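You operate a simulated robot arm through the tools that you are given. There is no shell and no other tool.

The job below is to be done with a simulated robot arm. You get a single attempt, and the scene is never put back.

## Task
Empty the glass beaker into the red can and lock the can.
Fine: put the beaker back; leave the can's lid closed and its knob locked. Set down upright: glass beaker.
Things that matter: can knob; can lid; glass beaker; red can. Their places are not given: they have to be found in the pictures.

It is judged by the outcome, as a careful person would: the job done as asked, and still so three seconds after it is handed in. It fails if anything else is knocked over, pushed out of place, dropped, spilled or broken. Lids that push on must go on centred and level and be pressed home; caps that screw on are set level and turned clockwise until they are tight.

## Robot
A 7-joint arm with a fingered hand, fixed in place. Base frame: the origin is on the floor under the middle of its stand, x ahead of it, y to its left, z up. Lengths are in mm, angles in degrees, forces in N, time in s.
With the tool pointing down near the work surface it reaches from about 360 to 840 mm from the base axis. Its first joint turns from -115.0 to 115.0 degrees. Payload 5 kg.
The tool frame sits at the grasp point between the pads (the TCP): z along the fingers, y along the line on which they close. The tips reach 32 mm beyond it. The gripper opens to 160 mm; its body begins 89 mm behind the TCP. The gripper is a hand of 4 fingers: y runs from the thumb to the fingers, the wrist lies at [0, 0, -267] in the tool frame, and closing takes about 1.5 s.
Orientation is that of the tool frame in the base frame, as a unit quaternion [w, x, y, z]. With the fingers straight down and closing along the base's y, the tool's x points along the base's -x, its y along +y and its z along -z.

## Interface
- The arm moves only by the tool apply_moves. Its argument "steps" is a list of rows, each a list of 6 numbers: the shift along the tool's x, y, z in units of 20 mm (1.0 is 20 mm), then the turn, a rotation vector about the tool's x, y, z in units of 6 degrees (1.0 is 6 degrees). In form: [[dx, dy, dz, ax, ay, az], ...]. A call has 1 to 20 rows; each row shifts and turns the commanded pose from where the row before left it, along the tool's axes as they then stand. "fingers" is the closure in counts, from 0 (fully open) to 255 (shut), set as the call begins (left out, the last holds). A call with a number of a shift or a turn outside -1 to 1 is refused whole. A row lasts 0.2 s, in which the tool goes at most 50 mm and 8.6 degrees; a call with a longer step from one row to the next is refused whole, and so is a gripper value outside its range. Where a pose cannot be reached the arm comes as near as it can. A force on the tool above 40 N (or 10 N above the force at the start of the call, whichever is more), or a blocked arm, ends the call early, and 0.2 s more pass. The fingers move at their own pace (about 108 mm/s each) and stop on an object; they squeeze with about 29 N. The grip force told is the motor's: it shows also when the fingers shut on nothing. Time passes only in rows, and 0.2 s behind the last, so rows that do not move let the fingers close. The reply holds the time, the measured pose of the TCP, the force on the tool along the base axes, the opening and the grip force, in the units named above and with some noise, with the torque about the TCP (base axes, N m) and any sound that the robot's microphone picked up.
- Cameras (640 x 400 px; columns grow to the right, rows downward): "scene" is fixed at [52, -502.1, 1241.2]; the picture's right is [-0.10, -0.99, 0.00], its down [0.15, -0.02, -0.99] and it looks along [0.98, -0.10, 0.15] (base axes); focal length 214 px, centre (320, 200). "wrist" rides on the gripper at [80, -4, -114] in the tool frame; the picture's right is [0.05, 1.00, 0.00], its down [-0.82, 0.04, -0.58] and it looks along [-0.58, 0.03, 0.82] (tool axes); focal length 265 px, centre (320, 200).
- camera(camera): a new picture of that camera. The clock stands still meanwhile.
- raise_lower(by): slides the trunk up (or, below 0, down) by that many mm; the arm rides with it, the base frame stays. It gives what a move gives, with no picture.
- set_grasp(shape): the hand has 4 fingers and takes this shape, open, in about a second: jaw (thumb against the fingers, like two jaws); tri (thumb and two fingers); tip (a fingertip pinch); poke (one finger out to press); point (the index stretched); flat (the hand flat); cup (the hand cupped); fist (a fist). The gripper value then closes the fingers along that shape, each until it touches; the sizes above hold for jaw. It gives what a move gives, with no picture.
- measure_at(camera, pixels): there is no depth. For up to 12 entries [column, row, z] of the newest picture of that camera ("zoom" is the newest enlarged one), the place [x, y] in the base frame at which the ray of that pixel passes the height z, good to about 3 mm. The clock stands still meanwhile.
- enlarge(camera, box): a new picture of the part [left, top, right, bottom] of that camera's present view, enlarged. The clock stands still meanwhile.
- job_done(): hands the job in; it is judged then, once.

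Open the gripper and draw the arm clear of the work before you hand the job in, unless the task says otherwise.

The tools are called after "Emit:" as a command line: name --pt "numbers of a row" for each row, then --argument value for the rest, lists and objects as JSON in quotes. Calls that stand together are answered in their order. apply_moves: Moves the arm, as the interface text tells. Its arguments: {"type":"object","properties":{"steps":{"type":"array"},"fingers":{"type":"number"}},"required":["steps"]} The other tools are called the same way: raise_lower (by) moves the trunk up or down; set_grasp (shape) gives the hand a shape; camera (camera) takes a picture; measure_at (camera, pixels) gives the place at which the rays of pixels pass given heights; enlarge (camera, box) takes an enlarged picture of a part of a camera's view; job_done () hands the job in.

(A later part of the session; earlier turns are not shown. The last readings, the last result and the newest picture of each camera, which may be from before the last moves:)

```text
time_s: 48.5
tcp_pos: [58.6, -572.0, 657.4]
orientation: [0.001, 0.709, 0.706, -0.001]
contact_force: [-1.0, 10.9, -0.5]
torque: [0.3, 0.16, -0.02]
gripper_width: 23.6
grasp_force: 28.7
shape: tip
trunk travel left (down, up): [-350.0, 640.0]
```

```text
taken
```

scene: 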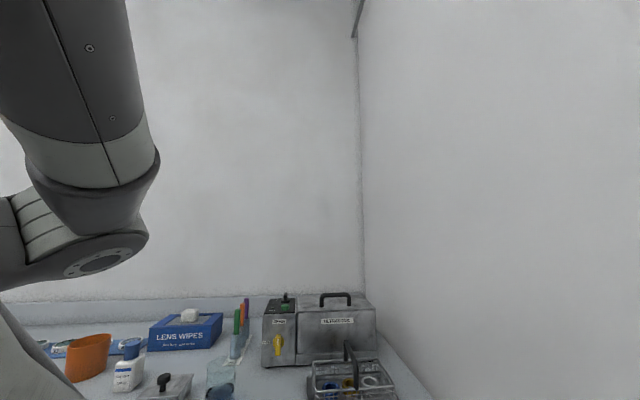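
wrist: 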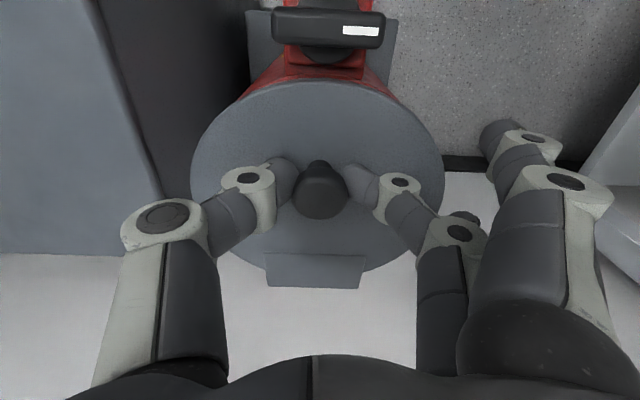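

The lid is lifting (grip stays centred in the pinch, lid raised). Only the y-force of 11 N shows; I continue upward along a flatter arc.

Emit:
apply_moves --pt "0.03 0 -0.25 0 0 0" --pt "0 0 -0.25 0 0 0" --pt "-0.02 0 -0.25 0 0 0" --pt "-0.05 0 -0.25 0 0 0" --pt "0 0 0 0 0 0"

Emit:
camera --camera "wrist"

```text
time_s: 49.7
tcp_pos: [58.9, -575.0, 675.5]
orientation: [0.0, 0.709, 0.706, 0.0]
contact_force: [-5.8, -11.7, -6.9]
torque: [-0.06, 0.55, 0.22]
gripper_width: 20.4
grasp_force: 29.2
shape: tip
trunk travel left (down, up): [-350.0, 640.0]
```

```text
taken
```

wrist: 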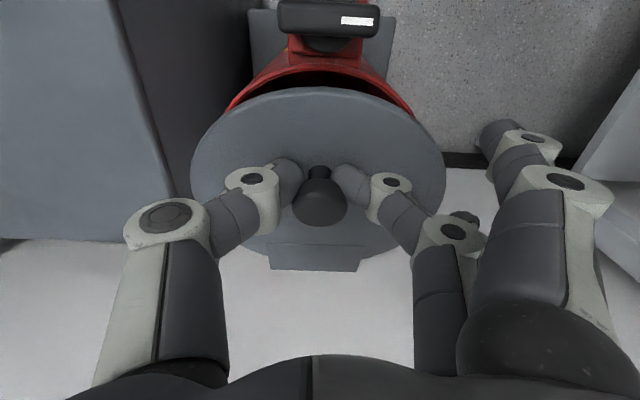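

The lid is open by ~12° and the force now pulls toward -y as the arc formula predicts. I continue along the computed arc to about 30°.

Emit:
apply_moves --pt "-0.22 0.02 -0.2 0 0 0" --pt "-0.22 0.02 -0.22 0 0 0" --pt "-0.22 0 -0.25 0 0 0" --pt "-0.22 0 -0.28 0 0 0" --pt "-0.25 0 -0.28 0 0 0" --pt "-0.25 0 -0.27 0 0 0" --pt "0 0 0 0 0 0"

Emit:
camera --camera "wrist"

```text
time_s: 50.7
tcp_pos: [57.7, -588.3, 695.6]
orientation: [-0.003, 0.709, 0.705, -0.001]
contact_force: [1.7, 23.0, 12.5]
torque: [0.65, 0.23, 0.29]
gripper_width: 21.0
grasp_force: 28.6
shape: tip
trunk travel left (down, up): [-350.0, 640.0]
stopped in row 4: the force on the tool passed its limit at 43 N (the readings are from after the stop); the commanded pose is now the measured one
```

```text
taken
```

wrist: 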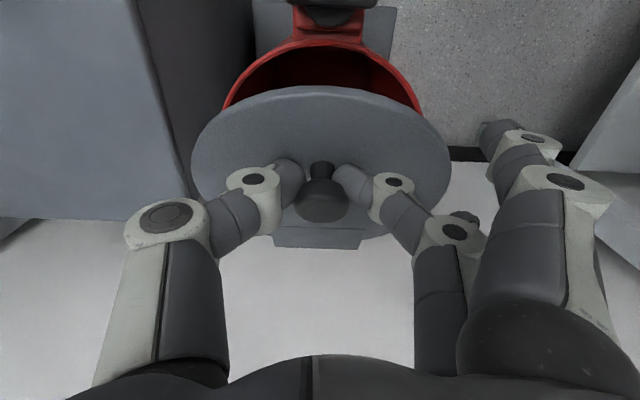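

The force limit stopped the move at lid angle ~23°. I zoom in on the pinch to see what is touching.

Emit:
enlarge --camera "wrist" --box '[220, 60, 460, 260]'

Emit:
enlarge --camera "wrist" --box '[270, 140, 380, 240]'

Emit:
apply_moves --pt "0 0 0 0 0 0"

```text
2.00 times, centred on (340, 160) of wrist
```

zoom: 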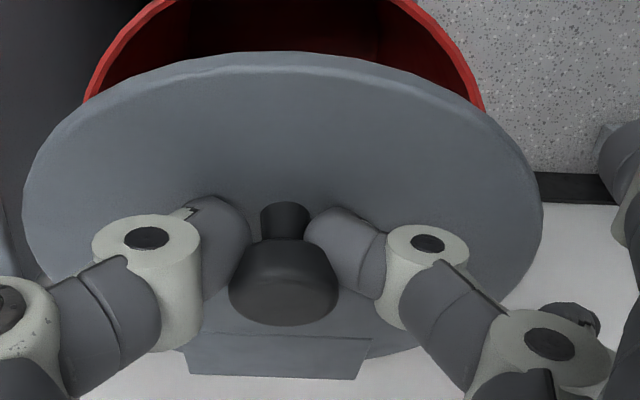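

```text
4.00 times, centred on (325, 190) of wrist
```

zoom: 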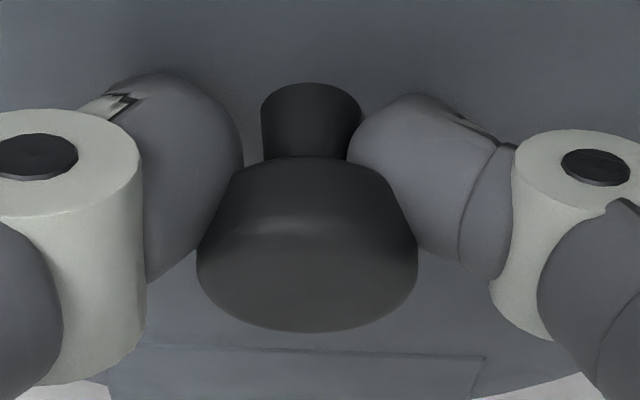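

```text
time_s: 51.1
tcp_pos: [58.0, -587.6, 696.2]
orientation: [-0.001, 0.709, 0.705, -0.002]
contact_force: [1.9, 29.7, 14.5]
torque: [0.79, 0.38, 0.34]
gripper_width: 21.4
grasp_force: 28.6
shape: tip
trunk travel left (down, up): [-350.0, 640.0]
```

The tips sit under the front of the head and the squeeze wedges against it. I lower the lid back along the arc with a relaxed grip, then regrip lower around the thin stem so the head can pivot freely.

Emit:
apply_moves --pt "0.1 0 0.2 0 0 0" --pt "0.17 0.02 0.35 0 0 0" --pt "0.17 0.02 0.4 0 0 0" --pt "0.15 0.02 0.45 0 0 0" --pt "0.12 0.02 0.45 0 0 0" --pt "0.1 0 0.45 0 0 0" --pt "0.05 0 0.3 0 0 0" --pt "0 0 0 0 0 0" --fingers 220

Emit:
camera --camera "wrist"

```text
time_s: 52.9
tcp_pos: [59.8, -573.2, 642.3]
orientation: [-0.001, 0.709, 0.705, -0.002]
contact_force: [-1.5, -0.4, -0.1]
torque: [0.03, 0.03, -0.05]
gripper_width: 23.0
grasp_force: 0.2
shape: tip
trunk travel left (down, up): [-350.0, 640.0]
```

```text
taken
```

wrist: 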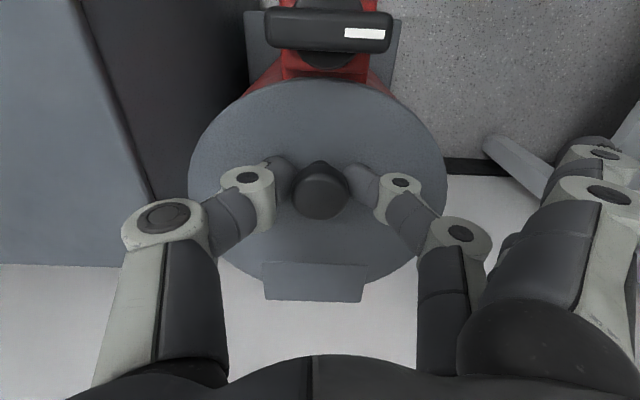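

Lid is back down and the tips are now at the stem height. I centre by 2 mm, lower 3 mm and close on the stem.

Emit:
apply_moves --pt "0.1 0 0.15 0 0 0" --pt "0 0 0 0 0 0" --pt "0 0 0 0 0 0" --pt "0 0 0 0 0 0" --fingers 255

Emit:
enlarge --camera "wrist" --box '[240, 100, 400, 260]'

```text
time_s: 53.9
tcp_pos: [60.3, -571.1, 639.6]
orientation: [-0.002, 0.709, 0.705, -0.002]
contact_force: [-8.9, -21.3, 11.1]
torque: [-0.41, 0.85, 0.24]
gripper_width: 19.9
grasp_force: 28.6
shape: tip
trunk travel left (down, up): [-350.0, 640.0]
```

```text
2.50 times, centred on (320, 180) of wrist
```

zoom: 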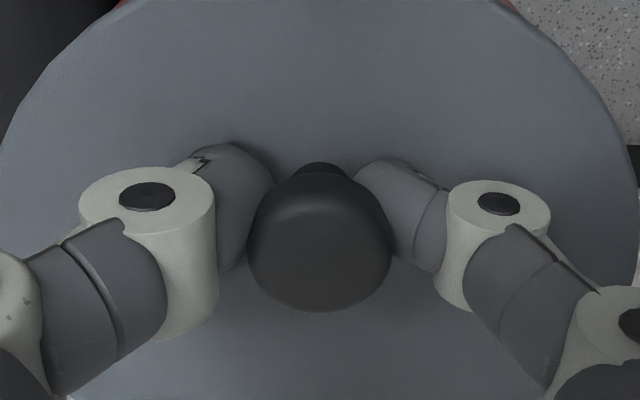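

Squeezing creates side forces, so I use a loose hook instead: fingers at a fixed 19 mm width under the head, and lift gently.

Emit:
apply_moves --pt "0.05 0 -0.1 0 0 0" --pt "0 0 -0.15 0 0 0" --pt "0 0 -0.15 0 0 0" --pt "-0.03 0 -0.2 0 0 0" --pt "-0.05 0 -0.2 0 0 0" --pt "-0.06 0 -0.2 0 0 0" --pt "0 0 0 0 0 0" --fingers 228

Emit:
enlarge --camera "wrist" --box '[220, 60, 460, 260]'

```text
time_s: 55.5
tcp_pos: [60.5, -573.8, 657.2]
orientation: [-0.002, 0.709, 0.705, -0.001]
contact_force: [-4.0, -18.0, -10.5]
torque: [0.22, 0.43, -0.11]
gripper_width: 18.9
grasp_force: 29.2
shape: tip
trunk travel left (down, up): [-350.0, 640.0]
```

```text
2.00 times, centred on (340, 160) of wrist
```

zoom: 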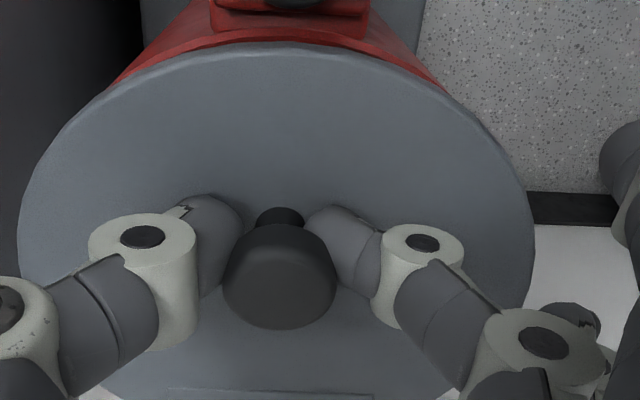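

Still squeezing at 29 N; I relax the fingers a bit more (width ~24) so the head simply rests on the fingertips, and check.

Emit:
apply_moves --pt "0 0 0 0 0 0" --pt "0 0 0 0 0 0" --fingers 218

Emit:
enlarge --camera "wrist" --box '[220, 60, 460, 260]'

```text
time_s: 56.1
tcp_pos: [60.1, -573.4, 659.6]
orientation: [-0.001, 0.709, 0.705, -0.001]
contact_force: [-0.8, 1.1, -0.8]
torque: [-0.01, 0.0, 0.02]
gripper_width: 23.4
grasp_force: 0.0
shape: tip
trunk travel left (down, up): [-350.0, 640.0]
```

```text
2.00 times, centred on (340, 160) of wrist
```

zoom: 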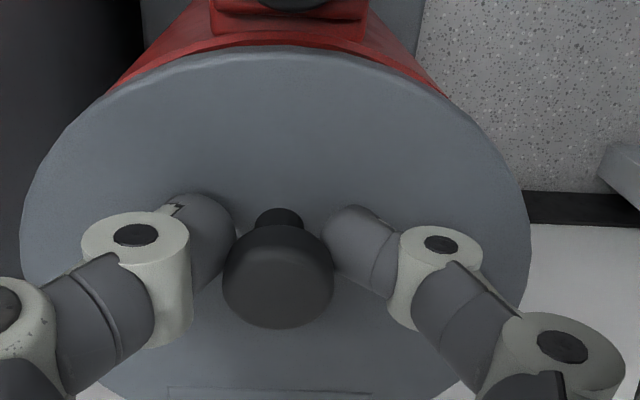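

Forces are zero yet the lid seems to stay raised (~8°). I open the fingers wider to verify that the lid holds its angle by itself.

Emit:
apply_moves --pt "0 0 0 0 0 0" --pt "0 0 0 0 0 0" --pt "0 0 0 0 0 0" --fingers 170

Emit:
enlarge --camera "wrist" --box '[220, 60, 460, 260]'

```text
time_s: 56.9
tcp_pos: [60.3, -571.8, 657.8]
orientation: [-0.002, 0.709, 0.705, 0.001]
contact_force: [0.3, -0.2, 0.3]
torque: [0.02, 0.0, 0.0]
gripper_width: 52.7
grasp_force: 0.0
shape: tip
trunk travel left (down, up): [-350.0, 640.0]
```

```text
2.00 times, centred on (340, 160) of wrist
```

zoom: 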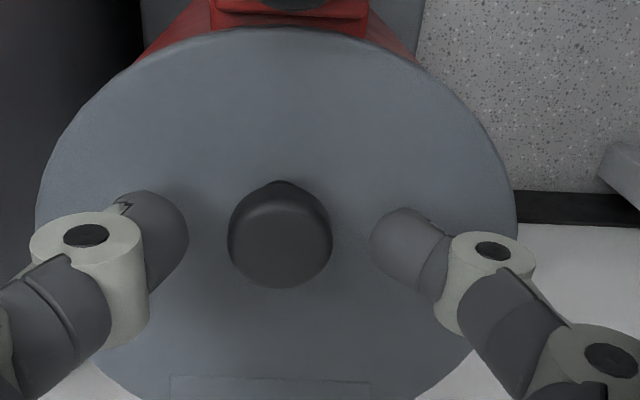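

The lid fell shut when released, but it is very light: the loose hook carried it with almost no force. I lower to z≈645, set the loose hook again and follow the arc.

Emit:
apply_moves --pt "0 0 0.35 0 0 0" --pt "0 0 0.35 0 0 0"

Emit:
apply_moves --pt "0 0 0 0 0 0" --pt "0 0 0 0 0 0" --pt "0 0 -0.27 0 0 0" --pt "-0.07 0 -0.27 0 0 0" --pt "-0.08 0 -0.27 0 0 0" --pt "-0.1 0 -0.27 0 0 0" --pt "-0.12 0 -0.27 0 0 0" --pt "-0.13 0 -0.27 0 0 0" --pt "-0.15 0 -0.27 0 0 0" --pt "-0.15 0 -0.26 0 0 0" --fingers 218

Emit:
enlarge --camera "wrist" --box '[200, 20, 480, 260]'

```text
time_s: 57.5
tcp_pos: [60.3, -572.5, 644.5]
orientation: [-0.003, 0.709, 0.705, -0.001]
contact_force: [0.4, 0.7, 0.0]
torque: [0.03, 0.0, -0.01]
gripper_width: 52.6
grasp_force: 0.0
shape: tip
trunk travel left (down, up): [-350.0, 640.0]
```

```text
time_s: 59.7
tcp_pos: [59.3, -587.2, 688.6]
orientation: [-0.002, 0.708, 0.706, -0.002]
contact_force: [-9.6, 14.1, 3.5]
torque: [0.9, 1.07, 0.02]
gripper_width: 18.6
grasp_force: 28.3
shape: tip
trunk travel left (down, up): [-350.0, 640.0]
```

```text
1.67 times, centred on (340, 140) of wrist
```

zoom: 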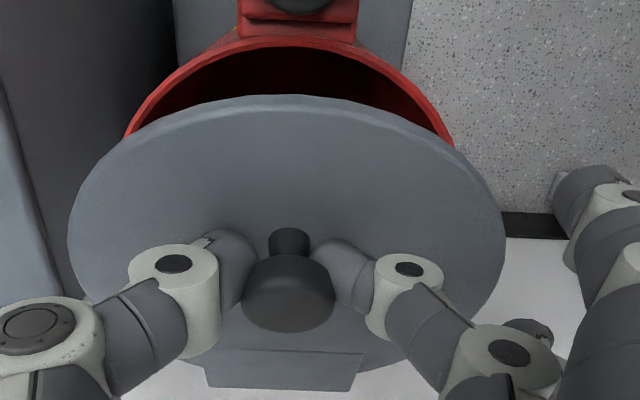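

The fingertips jam between head and lid once the lid tilts ~20° relative to the hand, so a different method is better: push the lid up from below its rim with one finger. I lower the lid again along the arc and let go.

Emit:
apply_moves --pt "0.15 0 0.26 0 0 0" --pt "0.15 0 0.27 0 0 0" --pt "0.13 0 0.27 0 0 0" --pt "0.12 0 0.27 0 0 0" --pt "0.1 0 0.27 0 0 0" --pt "0.08 0 0.27 0 0 0" --pt "0.05 0 0.27 0 0 0" --pt "0.02 0 0.2 0 0 0" --pt "0 0 0 0 0 0"

Emit:
apply_moves --pt "0 0 0 0 0 0" --pt "0 0 0 0 0 0" --pt "0 0 0 0 0 0" --pt "0 0 -0.7 0 0 0" --pt "0 0 -1 0 0 0" --pt "0 0 -1 0 0 0" --pt "0 0 -1 0 0 0" --pt "0 0 -1 0 0 0" --fingers 120

Emit:
camera --camera "wrist"

```text
time_s: 61.7
tcp_pos: [59.4, -571.9, 647.1]
orientation: [-0.002, 0.709, 0.705, 0.0]
contact_force: [-10.6, 11.4, 2.0]
torque: [-0.08, 0.42, -0.03]
gripper_width: 18.5
grasp_force: 29.3
shape: tip
trunk travel left (down, up): [-350.0, 640.0]
```

```text
time_s: 63.5
tcp_pos: [60.9, -573.3, 741.4]
orientation: [-0.002, 0.709, 0.706, 0.0]
contact_force: [0.1, 0.1, 0.4]
torque: [0.04, 0.02, -0.05]
gripper_width: 83.8
grasp_force: 0.1
shape: tip
trunk travel left (down, up): [-350.0, 640.0]
```

```text
taken
```

wrist: 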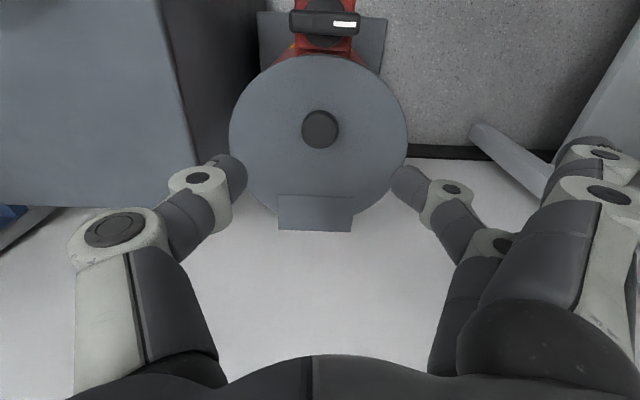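

Lid is closed again. I move back from the can (toward y≈-450), rise, and set the "point" shape to look at it.

Emit:
apply_moves --pt "0.85 0 -0.3 0 0 0" --pt "0.85 0 -0.3 0 0 0" --pt "0.85 0 -0.3 0 0 0" --pt "0.85 0 -0.3 0 0 0" --pt "0.85 0 -0.3 0 0 0" --pt "0.85 0 -0.3 0 0 0" --pt "0.85 0 -0.3 0 0 0" --fingers 0

Emit:
set_grasp --shape "point"

Emit:
camera --camera "wrist"

```text
time_s: 65.1
tcp_pos: [61.5, -453.1, 782.3]
orientation: [-0.002, 0.709, 0.705, 0.0]
contact_force: [-0.1, 1.0, 0.0]
torque: [0.0, -0.01, 0.02]
gripper_width: 159.8
grasp_force: 0.1
shape: tip
trunk travel left (down, up): [-350.0, 640.0]
```

```text
time_s: 66.0
tcp_pos: [61.6, -453.6, 781.1]
orientation: [-0.002, 0.708, 0.706, 0.0]
contact_force: [-1.1, -0.3, 0.3]
torque: [-0.01, 0.04, 0.0]
gripper_width: 0.2
grasp_force: 0.0
shape: point
trunk travel left (down, up): [-350.0, 640.0]
```

```text
taken
```

wrist: 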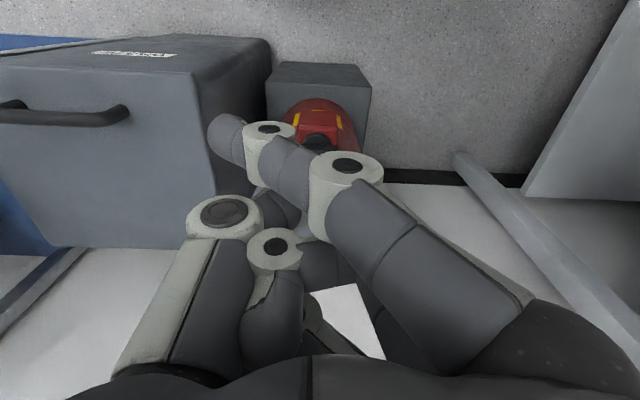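

The pointing finger crosses diagonally (tip at (228, 140)). I check the "poke" shape too.

Emit:
set_grasp --shape "poke"

Emit:
camera --camera "wrist"

Emit:
set_grasp --shape "flat"

Emit:
camera --camera "wrist"

```text
time_s: 66.9
tcp_pos: [62.7, -452.9, 780.9]
orientation: [-0.002, 0.709, 0.705, -0.001]
contact_force: [-0.1, 0.2, 0.6]
torque: [0.02, 0.0, 0.0]
gripper_width: 0.2
grasp_force: 0.2
shape: poke
trunk travel left (down, up): [-350.0, 640.0]
```

```text
taken
```

wrist: 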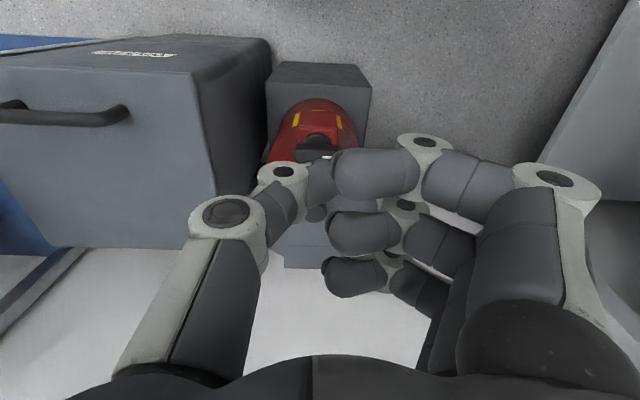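

```text
time_s: 67.8
tcp_pos: [62.7, -452.4, 782.9]
orientation: [-0.002, 0.709, 0.705, -0.002]
contact_force: [-0.5, 0.3, -0.1]
torque: [0.01, 0.04, 0.0]
gripper_width: 152.2
grasp_force: 0.1
shape: flat
trunk travel left (down, up): [-350.0, 640.0]
```

```text
taken
```

wrist: 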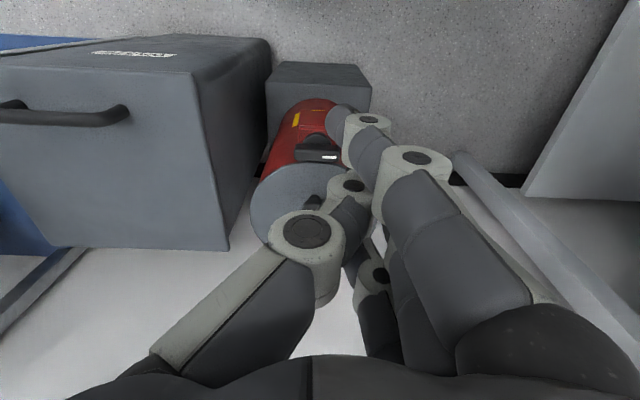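

The "poke"/"flat" shapes are not obviously better. Since the lid is so light, a plain squeeze on the head's cylindrical side (higher up, away from the lid surface) lets it pivot without jamming; I return to the tip shape and approach at z≈657.

Emit:
set_grasp --shape "tip"

Emit:
apply_moves --pt "-0.85 -0.01 0.3 0 0 0" --pt "-0.85 -0.01 0.3 0 0 0" --pt "-0.85 -0.01 0.3 0 0 0" --pt "-0.85 -0.01 0.3 0 0 0" --pt "-0.85 -0.01 0.3 0 0 0" --pt "-0.85 -0.01 0.3 0 0 0" --pt "-0.81 -0.01 0.3 0 0 0" --pt "0 0 0.8 0 0 0" --pt "0 0 0.8 0 0 0" --pt "0 0 0.8 0 0 0" --pt "0 0 0.8 0 0 0" --pt "0 0 0.75 0 0 0" --fingers 130

Emit:
camera --camera "wrist"

```text
time_s: 68.7
tcp_pos: [62.1, -452.7, 782.3]
orientation: [-0.001, 0.709, 0.705, -0.001]
contact_force: [-0.1, -0.1, 0.3]
torque: [-0.03, 0.0, 0.0]
gripper_width: 160.1
grasp_force: 0.2
shape: tip
trunk travel left (down, up): [-350.0, 640.0]
```

```text
time_s: 71.3
tcp_pos: [59.1, -571.4, 662.2]
orientation: [-0.001, 0.709, 0.705, -0.001]
contact_force: [-0.4, 0.3, 0.7]
torque: [-0.03, 0.02, 0.04]
gripper_width: 79.2
grasp_force: 0.1
shape: tip
trunk travel left (down, up): [-350.0, 640.0]
```

```text
taken
```

wrist: 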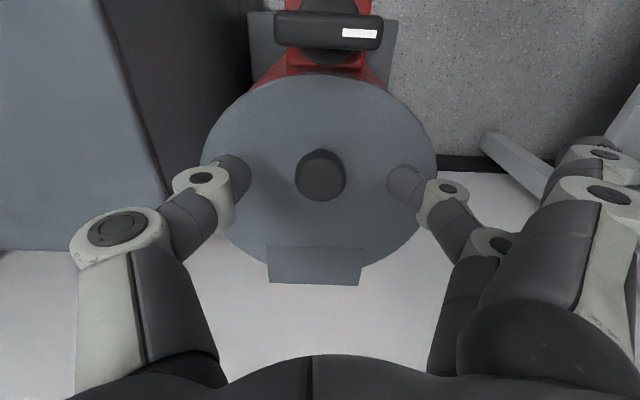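

The head (320, 175) is level with the fingertips. I lower ~4 mm and close on the head's side.

Emit:
apply_moves --pt "0.03 0.05 0.2 0 0 0" --pt "0 0 0 0 0 0"

Emit:
apply_moves --pt "0 0 0 0 0 0" --pt "0 0 0 0 0 0" --pt "0 0 0 0 0 0" --pt "0 0 0 0 0 0" --pt "0 0 0 0 0 0" --fingers 255

Emit:
enlarge --camera "wrist" --box '[240, 100, 400, 260]'

```text
time_s: 71.9
tcp_pos: [61.3, -571.2, 657.6]
orientation: [-0.002, 0.709, 0.705, -0.001]
contact_force: [0.4, 0.4, -0.6]
torque: [0.02, 0.03, -0.02]
gripper_width: 79.5
grasp_force: 0.1
shape: tip
trunk travel left (down, up): [-350.0, 640.0]
```

```text
time_s: 73.1
tcp_pos: [59.7, -570.8, 657.4]
orientation: [-0.001, 0.709, 0.705, -0.002]
contact_force: [0.7, 1.5, -0.7]
torque: [0.05, -0.03, 0.0]
gripper_width: 22.0
grasp_force: 28.4
shape: tip
trunk travel left (down, up): [-350.0, 640.0]
```

```text
2.50 times, centred on (320, 180) of wrist
```

zoom: 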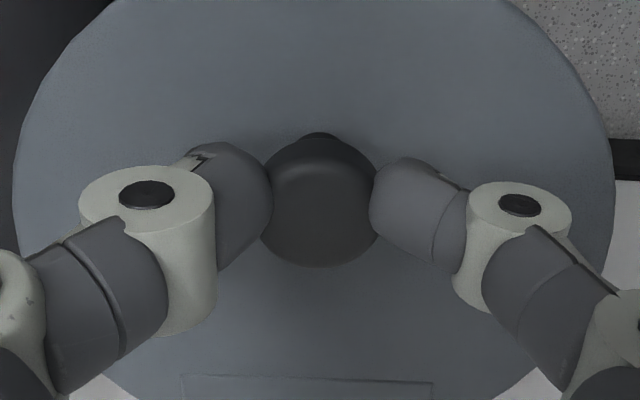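

Clean grip with nearly zero side forces. I follow the arc up to about 10° and check forces.

Emit:
apply_moves --pt "-0.08 0 -0.28 0 0 0" --pt "-0.08 0 -0.28 0 0 0" --pt "-0.1 0 -0.27 0 0 0" --pt "-0.1 0 -0.26 0 0 0" --pt "0 0 0 0 0 0"

Emit:
enlarge --camera "wrist" --box '[220, 60, 440, 260]'

```text
time_s: 74.3
tcp_pos: [60.3, -578.6, 680.5]
orientation: [-0.002, 0.71, 0.705, -0.001]
contact_force: [0.9, 11.7, 1.8]
torque: [0.46, -0.02, 0.04]
gripper_width: 22.3
grasp_force: 28.5
shape: tip
trunk travel left (down, up): [-350.0, 640.0]
```

```text
2.00 times, centred on (330, 160) of wrist
```

zoom: 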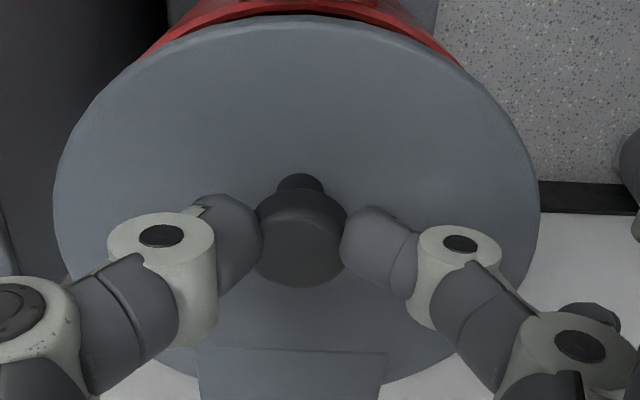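

Pivoting works; side force 11.7 N toward +y means my arc moves a little too much in -y. I continue to ~20° with a smaller y step.

Emit:
apply_moves --pt "-0.03 0 -0.2 0 0 0" --pt "-0.05 0 -0.2 0 0 0" --pt "-0.08 0 -0.2 0 0 0" --pt "-0.1 0 -0.2 0 0 0" --pt "-0.1 0 -0.2 0 0 0" --pt "0 0 0 0 0 0"

Emit:
enlarge --camera "wrist" --box '[220, 60, 440, 260]'

```text
time_s: 75.7
tcp_pos: [60.2, -586.8, 699.9]
orientation: [-0.002, 0.709, 0.705, -0.001]
contact_force: [1.5, -3.8, -5.4]
torque: [0.08, -0.04, 0.0]
gripper_width: 21.9
grasp_force: 28.5
shape: tip
trunk travel left (down, up): [-350.0, 640.0]
```

```text
2.00 times, centred on (330, 160) of wrist
```

zoom: 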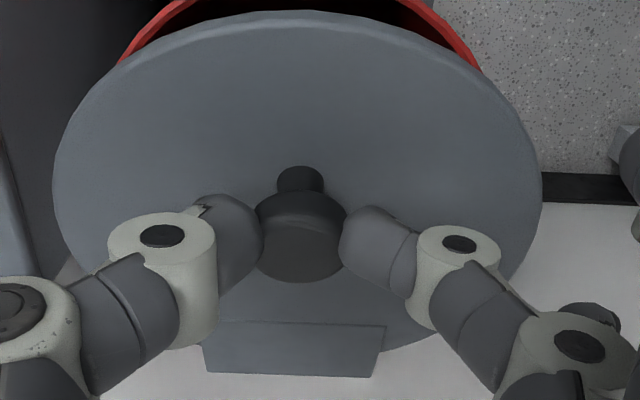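

Forces are low now. I continue along the arc to about 40° in one go.

Emit:
apply_moves --pt "-0.14 0 -0.24 0 0 0" --pt "-0.16 0 -0.24 0 0 0" --pt "-0.18 0 -0.23 0 0 0" --pt "-0.19 0 -0.22 0 0 0" --pt "0 0 0 0 0 0"

Emit:
enlarge --camera "wrist" --box '[220, 60, 440, 260]'

```text
time_s: 76.9
tcp_pos: [58.9, -599.4, 718.6]
orientation: [-0.001, 0.708, 0.706, -0.001]
contact_force: [2.2, -0.7, -3.1]
torque: [0.15, -0.07, -0.02]
gripper_width: 21.6
grasp_force: 29.3
shape: tip
trunk travel left (down, up): [-350.0, 640.0]
```

```text
2.00 times, centred on (330, 160) of wrist
```

zoom: 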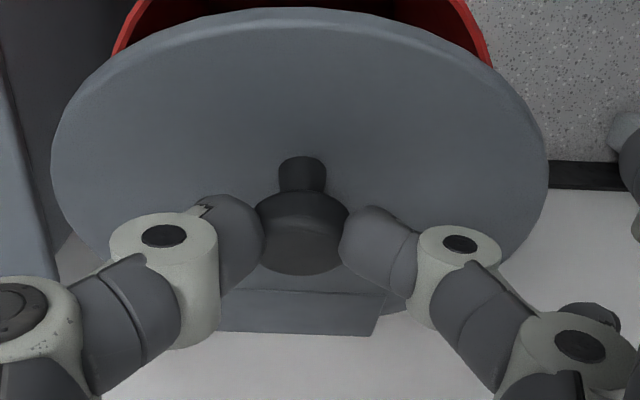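

Very smooth. I go on to about 50°.

Emit:
apply_moves --pt "-0.2 0 -0.21 0 0 0" --pt "-0.21 0 -0.2 0 0 0" --pt "-0.22 0 -0.2 0 0 0" --pt "-0.22 0 -0.19 0 0 0" --pt "0 0 0 0 0 0"

Emit:
apply_moves --pt "-0.225 0 -0.17 0 0 0" --pt "-0.235 0 -0.165 0 0 0" --pt "-0.24 0 -0.155 0 0 0" --pt "-0.24 0 -0.15 0 0 0" --pt "0 0 0 0 0 0"

Emit:
camera --camera "wrist"

```text
time_s: 78.1
tcp_pos: [59.2, -615.1, 734.3]
orientation: [-0.002, 0.709, 0.705, -0.001]
contact_force: [0.7, 4.0, 1.8]
torque: [0.31, -0.04, -0.06]
gripper_width: 21.7
grasp_force: 29.1
shape: tip
trunk travel left (down, up): [-350.0, 640.0]
```

```text
time_s: 79.3
tcp_pos: [59.0, -634.4, 748.1]
orientation: [0.0, 0.709, 0.706, -0.002]
contact_force: [2.0, 8.9, 9.9]
torque: [0.41, -0.04, -0.01]
gripper_width: 21.8
grasp_force: 29.3
shape: tip
trunk travel left (down, up): [-350.0, 640.0]
```

```text
taken
```

wrist: 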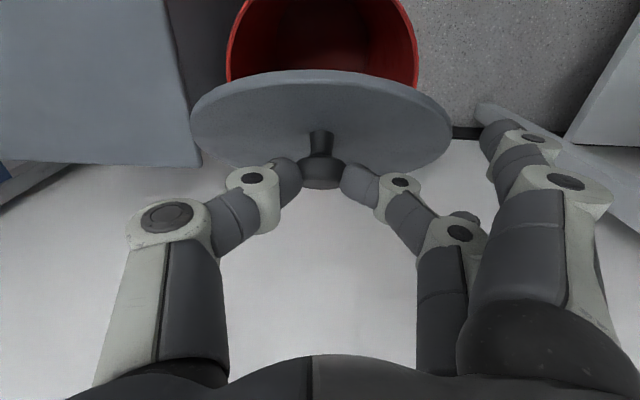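

At ~50° the can's interior is visible (320, 40). I continue to 60° and 70° with a slightly larger radius to relieve the outward force.

Emit:
apply_moves --pt "-0.25 0 -0.15 0 0 0" --pt "-0.255 0 -0.14 0 0 0" --pt "-0.26 0 -0.13 0 0 0" --pt "-0.26 0 -0.125 0 0 0" --pt "0 0 0 0 0 0"

Emit:
apply_moves --pt "-0.27 0 -0.1 0 0 0" --pt "-0.28 0 -0.08 0 0 0" --pt "-0.28 0 -0.06 0 0 0" --pt "-0.29 0 -0.05 0 0 0" --pt "0 0 0 0 0 0"

Emit:
camera --camera "wrist"

```text
time_s: 80.5
tcp_pos: [59.7, -654.7, 758.5]
orientation: [0.0, 0.709, 0.705, -0.002]
contact_force: [2.4, 8.1, 12.0]
torque: [0.42, -0.08, -0.02]
gripper_width: 22.1
grasp_force: 28.8
shape: tip
trunk travel left (down, up): [-350.0, 640.0]
```

```text
time_s: 81.7
tcp_pos: [58.9, -675.8, 766.1]
orientation: [-0.001, 0.709, 0.705, -0.001]
contact_force: [-0.3, 7.5, 23.9]
torque: [0.43, 0.02, -0.02]
gripper_width: 22.3
grasp_force: 29.1
shape: tip
trunk travel left (down, up): [-350.0, 640.0]
```

```text
taken
```

wrist: 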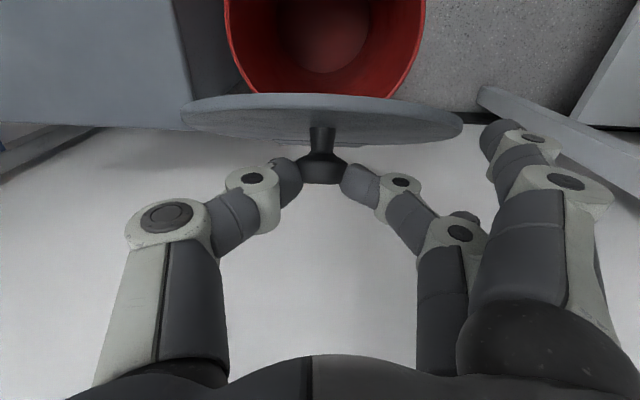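

Lid ~70°, can interior visible at (325, 40); upward force of 24 N means I should be ~4 mm higher. I relieve it and continue to ~80°.

Emit:
apply_moves --pt "0 0 -0.2 0 0 0" --pt "-0.29 0 -0.06 0 0 0" --pt "-0.3 0 -0.03 0 0 0" --pt "-0.3 0 -0.01 0 0 0" --pt "-0.3 0 0 0 0 0" --pt "0 0 0 0 0 0"

Emit:
camera --camera "wrist"

```text
time_s: 83.1
tcp_pos: [59.1, -692.4, 768.7]
orientation: [0.0, 0.708, 0.706, -0.002]
contact_force: [7.0, 4.4, 22.1]
torque: [0.34, -0.24, -0.04]
gripper_width: 23.3
grasp_force: 28.6
shape: tip
out of reach, approached as far as the arm can: row 5
trunk travel left (down, up): [-350.0, 640.0]
```

```text
taken
```

wrist: 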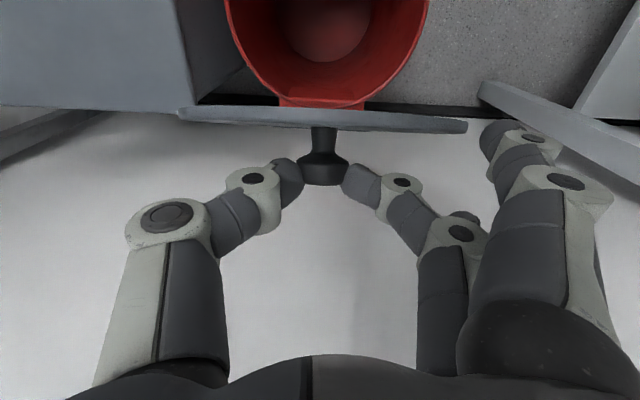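

The arm's reach limit is met at ~75°. I lean the hand toward the robot (tilt tool by about -8°, then more) to regain reach, keeping the pinch point in place, then continue the arc.

Emit:
apply_moves --pt "0.04 0 -0.04 0 -0.33 0" --pt "0.04 0 -0.04 0 -0.33 0" --pt "0.04 0 -0.04 0 -0.33 0" --pt "0.04 0 -0.03 0 -0.33 0" --pt "0 0 0 0 0 0"

Emit:
camera --camera "wrist"

```text
time_s: 84.3
tcp_pos: [58.3, -690.3, 769.7]
orientation: [0.046, 0.707, 0.704, -0.05]
contact_force: [9.4, 3.8, 6.4]
torque: [0.27, -0.24, 0.03]
gripper_width: 23.0
grasp_force: 29.0
shape: tip
trunk travel left (down, up): [-350.0, 640.0]
```

```text
taken
```

wrist: 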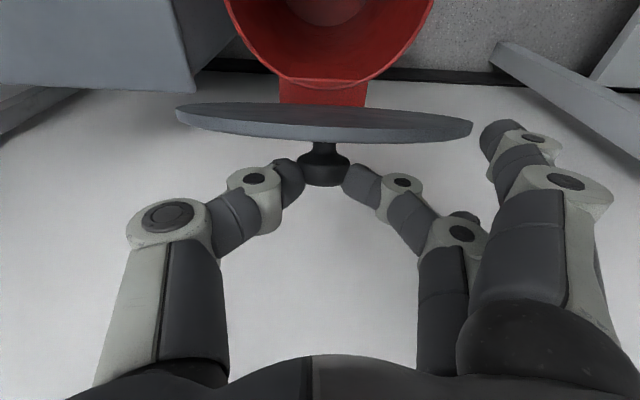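

The tilt relieved the force (6 N). I continue the arc with the hand tilting further.

Emit:
apply_moves --pt "-0.23 0 0.04 0 -0.19 0" --pt "-0.23 0 0.045 0 -0.19 0" --pt "-0.23 0 0.05 0 -0.19 0" --pt "-0.23 0 0.055 0 -0.19 0" --pt "0 0 0 0 0 0"

Emit:
camera --camera "wrist"

```text
time_s: 85.5
tcp_pos: [57.1, -709.6, 769.7]
orientation: [0.076, 0.704, 0.701, -0.079]
contact_force: [7.5, 1.6, 15.7]
torque: [0.23, -0.13, -0.01]
gripper_width: 23.6
grasp_force: 29.6
shape: tip
trunk travel left (down, up): [-350.0, 640.0]
```

```text
taken
```

wrist: 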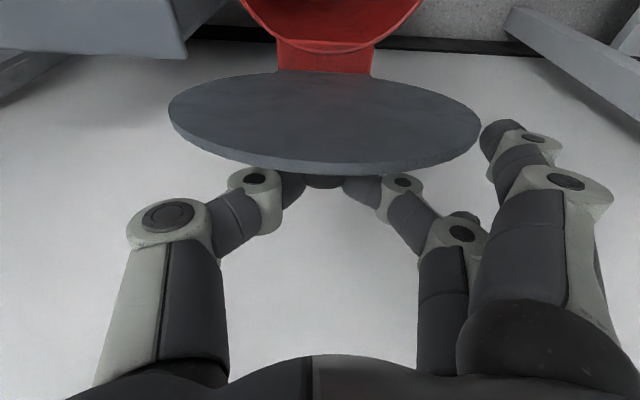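

The lid is at about 86° now (its underside faces the camera). I relieve 2 mm upward and push on past vertical.

Emit:
apply_moves --pt "-0.18 0 -0.01 0 -0.19 0" --pt "-0.18 0 0.0 0 -0.19 0" --pt "-0.18 0 0.05 0 -0.19 0" --pt "-0.18 0 0.055 0 -0.19 0" --pt "-0.18 0 0.06 0 -0.19 0" --pt "0 0 0 0 0 0"

Emit:
camera --camera "wrist"

```text
time_s: 86.9
tcp_pos: [58.3, -727.2, 769.8]
orientation: [0.11, 0.7, 0.697, -0.113]
contact_force: [6.1, 2.0, 1.5]
torque: [0.15, -0.18, 0.1]
gripper_width: 22.1
grasp_force: 29.2
shape: tip
trunk travel left (down, up): [-350.0, 640.0]
```

```text
taken
```

wrist: 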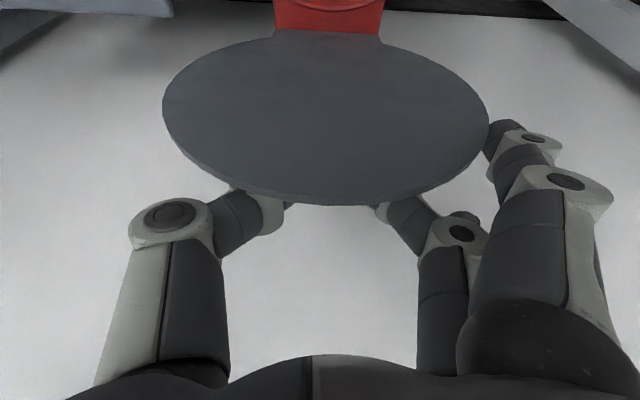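

The lid has just passed vertical (~95°) with low forces. I push a little further to ~100° before letting go.

Emit:
apply_moves --pt "-0.15 0 0.12 0 0 0" --pt "-0.15 0 0.14 0 0 0" --pt "-0.15 0 0.15 0 0 0" --pt "0 0 0 0 0 0"

Emit:
camera --camera "wrist"

```text
time_s: 87.9
tcp_pos: [57.1, -727.9, 769.8]
orientation: [0.112, 0.699, 0.697, -0.114]
contact_force: [12.2, -2.8, 19.2]
torque: [0.01, -0.38, 0.12]
gripper_width: 22.6
grasp_force: 28.9
shape: tip
out of reach, approached as far as the arm can: row 2, 3
trunk travel left (down, up): [-350.0, 640.0]
```

```text
taken
```

wrist: 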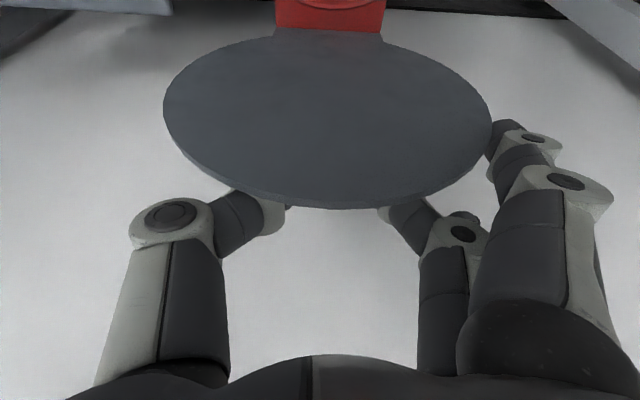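

Reach limit again at ~96°; I tilt the hand a little more to push it 2–3° further, then open the fingers.

Emit:
apply_moves --pt "-0.03 0 -0.02 0 -0.33 0" --pt "-0.06 0 0.03 0 -0.33 0" --pt "-0.08 0 0.05 0 -0.33 0" --pt "0 0 0 0 0 0"

Emit:
apply_moves --pt "0 0 0 0 0 0" --pt "0 0 0 0 0 0" --pt "0 0 0 0 0 0" --fingers 200

Emit:
camera --camera "wrist"

```text
time_s: 88.9
tcp_pos: [55.8, -724.9, 767.8]
orientation: [0.147, 0.693, 0.69, -0.15]
contact_force: [14.8, -0.9, 21.1]
torque: [0.08, -0.57, 0.24]
gripper_width: 23.2
grasp_force: 28.6
shape: tip
out of reach, approached as far as the arm can: row 3
trunk travel left (down, up): [-350.0, 640.0]
```

```text
time_s: 89.7
tcp_pos: [54.0, -726.0, 766.1]
orientation: [0.145, 0.693, 0.691, -0.149]
contact_force: [1.2, -0.3, -0.8]
torque: [-0.02, -0.01, 0.01]
gripper_width: 35.3
grasp_force: 0.0
shape: tip
trunk travel left (down, up): [-350.0, 640.0]
```

```text
taken
```

wrist: 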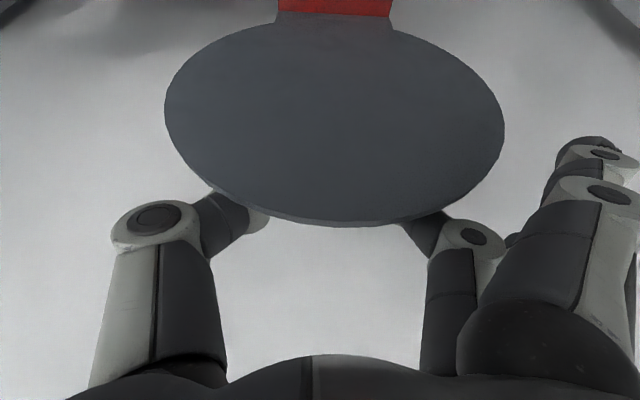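

Released to 35 mm width and the lid hasn't fallen back. I open further and look again.

Emit:
apply_moves --pt "0 0 0 0 0 0" --pt "0 0 0 0 0 0" --pt "0 0 0 0 0 0" --pt "0 0 0 0 0 0" --fingers 110

Emit:
camera --camera "wrist"

```text
time_s: 90.7
tcp_pos: [53.2, -724.8, 766.6]
orientation: [0.146, 0.693, 0.69, -0.149]
contact_force: [0.1, 0.1, -0.2]
torque: [0.01, 0.01, 0.01]
gripper_width: 90.0
grasp_force: 0.0
shape: tip
trunk travel left (down, up): [-350.0, 640.0]
```

```text
taken
```

wrist: 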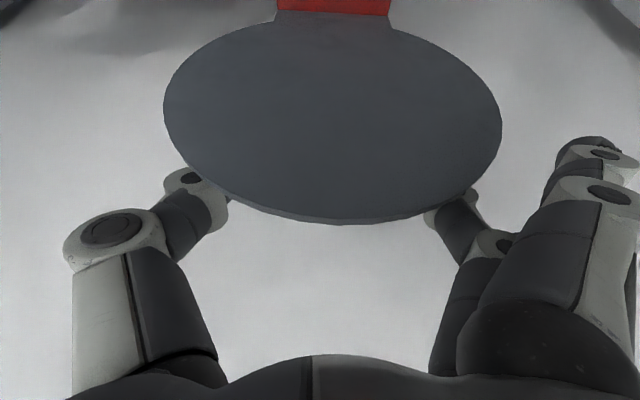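

The lid stays open on its own. The fingers are behind the lid, so I withdraw straight up using the trunk.

Emit:
raise_lower --by 120

Emit:
camera --camera "wrist"

```text
time_s: 92.2
tcp_pos: [52.9, -726.2, 888.0]
orientation: [0.145, 0.693, 0.69, -0.15]
contact_force: [0.5, -0.8, -0.8]
torque: [0.02, -0.01, -0.01]
gripper_width: 89.8
grasp_force: 0.0
shape: tip
trunk travel left (down, up): [-470.0, 520.0]
```

```text
taken
```

wrist: 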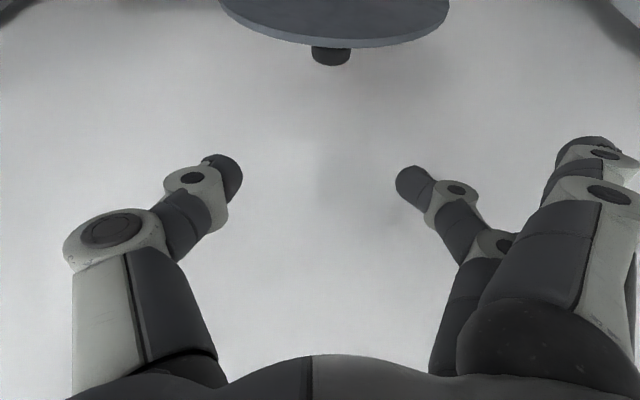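

The lid remains open, hand clear above. I straighten the hand to vertical and move back from the lid.

Emit:
apply_moves --pt "0.4 0 0 0 0.8 0" --pt "0.6 0 0 0 0.8 0" --pt "0.8 0 0 0 0.8 0" --pt "1 0 0 0 0.8 0" --pt "1 0 0 0 0.8 0" --pt "1 0 0 0 0 0" --pt "1 0 0 0 0 0" --pt "1 0 0 0 0 0" --pt "1 0 0 0 0 0" --pt "1 0 0 0 0 0" --pt "1 0 0 0 0 0" --pt "1 0 0 0 0 0" --pt "1 0 0 0 0 0" --pt "1 0 0 0 0 0" --fingers 0

Emit:
camera --camera "wrist"

Emit:
enlarge --camera "scene" --box '[120, 300, 320, 400]'

```text
time_s: 95.2
tcp_pos: [55.6, -471.7, 872.6]
orientation: [-0.001, 0.709, 0.705, -0.001]
contact_force: [0.1, 0.2, -0.2]
torque: [0.01, 0.01, -0.02]
gripper_width: 160.3
grasp_force: 0.1
shape: tip
trunk travel left (down, up): [-470.0, 520.0]
```

```text
taken
```

wrist: 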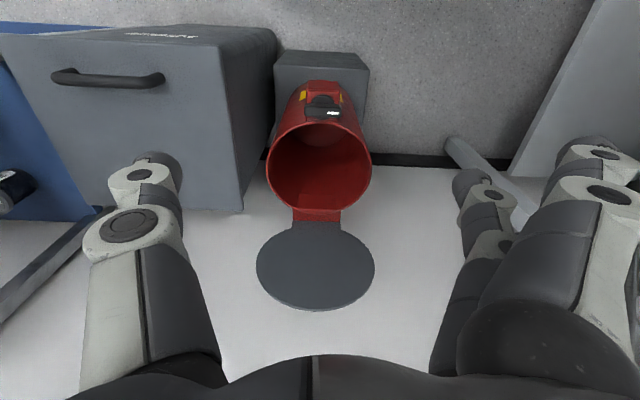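

```text
3.20 times, centred on (220, 350) of scene
```

zoom: 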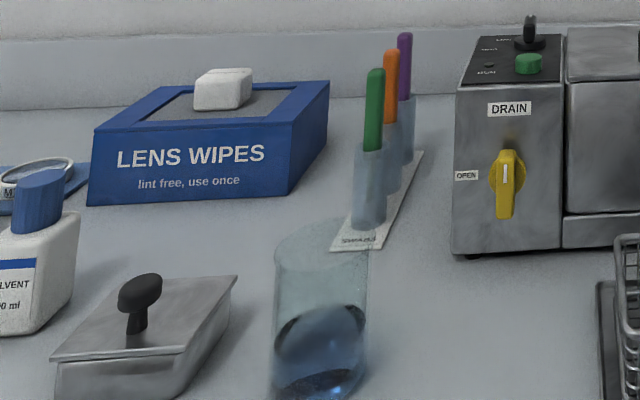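

The can is open, mouth visible at (320, 160). Now I look closely at the beaker from the scene camera.

Emit:
enlarge --camera "scene" --box '[150, 370, 290, 400]'

```text
4.57 times, centred on (220, 385) of scene
```

zoom: 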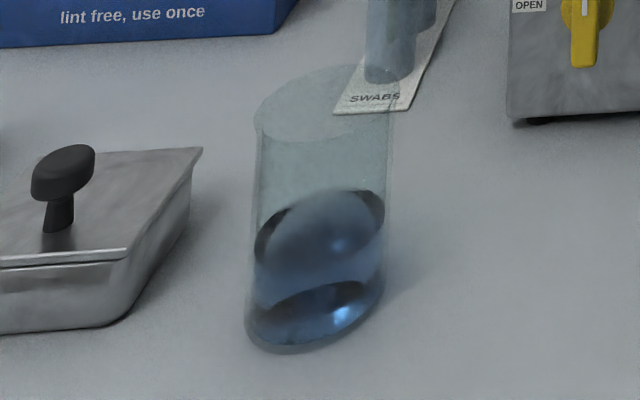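

Emit:
measure_at --camera "zoom" --pixels '[[315, 312, 775], [315, 312, 760], [247, 310, 775], [384, 290, 775], [300, 352, 775], [325, 105, 875], [325, 105, 895], [255, 120, 885], [398, 100, 885], [190, 150, 820], [110, 340, 775], [380, 105, 775]]'

```text
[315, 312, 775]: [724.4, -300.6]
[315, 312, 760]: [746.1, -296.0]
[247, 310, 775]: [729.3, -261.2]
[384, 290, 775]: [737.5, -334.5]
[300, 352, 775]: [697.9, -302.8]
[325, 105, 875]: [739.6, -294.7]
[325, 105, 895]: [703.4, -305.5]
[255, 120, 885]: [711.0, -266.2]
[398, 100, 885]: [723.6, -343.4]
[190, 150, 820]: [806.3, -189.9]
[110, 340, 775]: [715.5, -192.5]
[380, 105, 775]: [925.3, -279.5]
```

Before fetching the beaker I test, in free space above the can, whether the hand can get to a horizontal posture pointing at the wall (needed for carrying and pouring).

Emit:
apply_moves --pt "-0.4 0 0 0 -1 0" --pt "-0.398 0 0.042 0 -1 0" --pt "-0.391 0 0.083 0 -1 0" --pt "-0.38 0 0.124 0 -1 0" --pt "-0.365 0 0.163 0 -1 0" --pt "-0.346 0 0.2 0 -1 0" --pt "-0.324 0 0.235 0 -1 0" --pt "-0.297 0 0.268 0 -1 0" --pt "-0.268 0 0.297 0 -1 0" --pt "-0.235 0 0.324 0 -1 0"

```text
time_s: 97.4
tcp_pos: [55.3, -552.6, 872.4]
orientation: [0.353, 0.613, 0.611, -0.355]
contact_force: [0.2, -0.2, -1.1]
torque: [0.03, -0.01, 0.03]
gripper_width: 159.8
grasp_force: 0.1
shape: tip
trunk travel left (down, up): [-470.0, 520.0]
```

Reached 60° tilt. I continue to fully horizontal at the same place.

Emit:
apply_moves --pt "0 0 0 0 -1 0" --pt "0 0 0 0 -1 0" --pt "0 0 0 0 -1 0" --pt "0 0 0 0 -1 0" --pt "0 0 0 0 -1 0"

Emit:
camera --camera "wrist"

```text
time_s: 98.6
tcp_pos: [53.8, -565.4, 872.0]
orientation: [-0.498, -0.501, -0.499, 0.503]
contact_force: [-0.2, 0.5, 0.8]
torque: [0.0, 0.01, -0.02]
gripper_width: 159.6
grasp_force: 0.1
shape: tip
out of reach, approached as far as the arm can: row 4, 5
trunk travel left (down, up): [-470.0, 520.0]
```

```text
taken
```

wrist: 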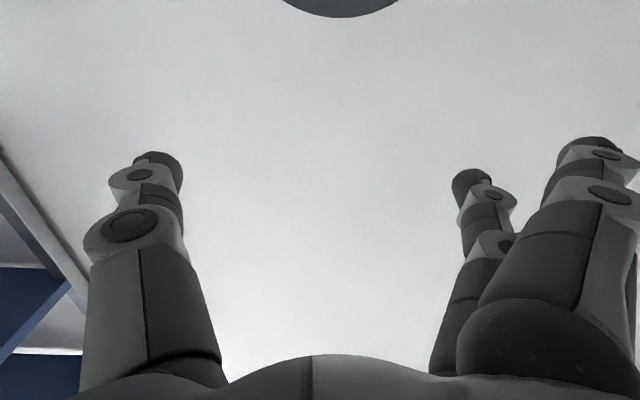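

Horizontal is feasible at y ≤ -565. I also test rolling about the tool axis (pour motion) here in free air: move 42 mm outward, then roll -102°.

Emit:
apply_moves --pt "0 0 0.7 0 0 0" --pt "0 0 0.7 0 0 0" --pt "0 0 0.7 0 0 0" --pt "0 0 0 0 0 -1" --pt "0 0 0 0 0 -1" --pt "0 0 0 0 0 -1" --pt "0 0 0 0 0 -1" --pt "0 0 0 0 0 -1" --pt "0 0 0 0 0 -1" --pt "0 0 0 0 0 -1" --pt "0 0 0 0 0 -1" --pt "0 0 0 0 0 -1" --pt "0 0 0 0 0 -1" --pt "0 0 0 0 0 -1" --pt "0 0 0 0 0 -1" --pt "0 0 0 0 0 -1" --pt "0 0 0 0 0 -1" --pt "0 0 0 0 0 -1" --pt "0 0 0 0 0 -1" --pt "0 0 0 0 0 -1"

```text
time_s: 102.8
tcp_pos: [54.6, -607.3, 873.9]
orientation: [-0.078, -0.075, 0.703, -0.703]
contact_force: [0.0, 0.6, -0.1]
torque: [0.05, -0.01, 0.0]
gripper_width: 159.9
grasp_force: 0.0
shape: tip
trunk travel left (down, up): [-470.0, 520.0]
```

Roll -102° reached without limit. I test a further -30°.

Emit:
apply_moves --pt "0 0 0 0 0 -1" --pt "0 0 0 0 0 -1" --pt "0 0 0 0 0 -1" --pt "0 0 0 0 0 -1" --pt "0 0 0 0 0 -1"

Emit:
camera --camera "wrist"

```text
time_s: 104.0
tcp_pos: [54.3, -607.4, 872.4]
orientation: [-0.257, -0.253, 0.66, -0.659]
contact_force: [0.2, -0.6, -0.2]
torque: [0.0, -0.02, -0.02]
gripper_width: 159.6
grasp_force: 0.2
shape: tip
trunk travel left (down, up): [-470.0, 520.0]
```

```text
taken
```

wrist: 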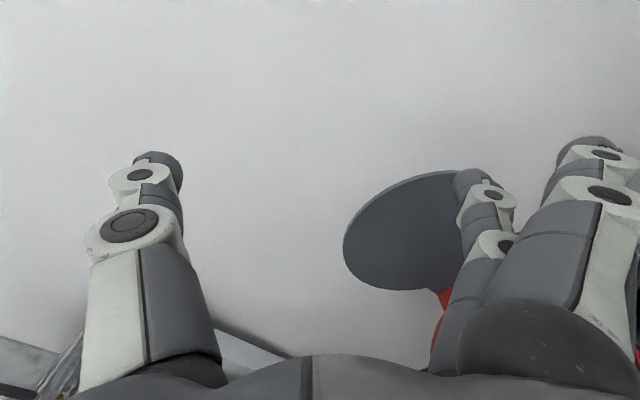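

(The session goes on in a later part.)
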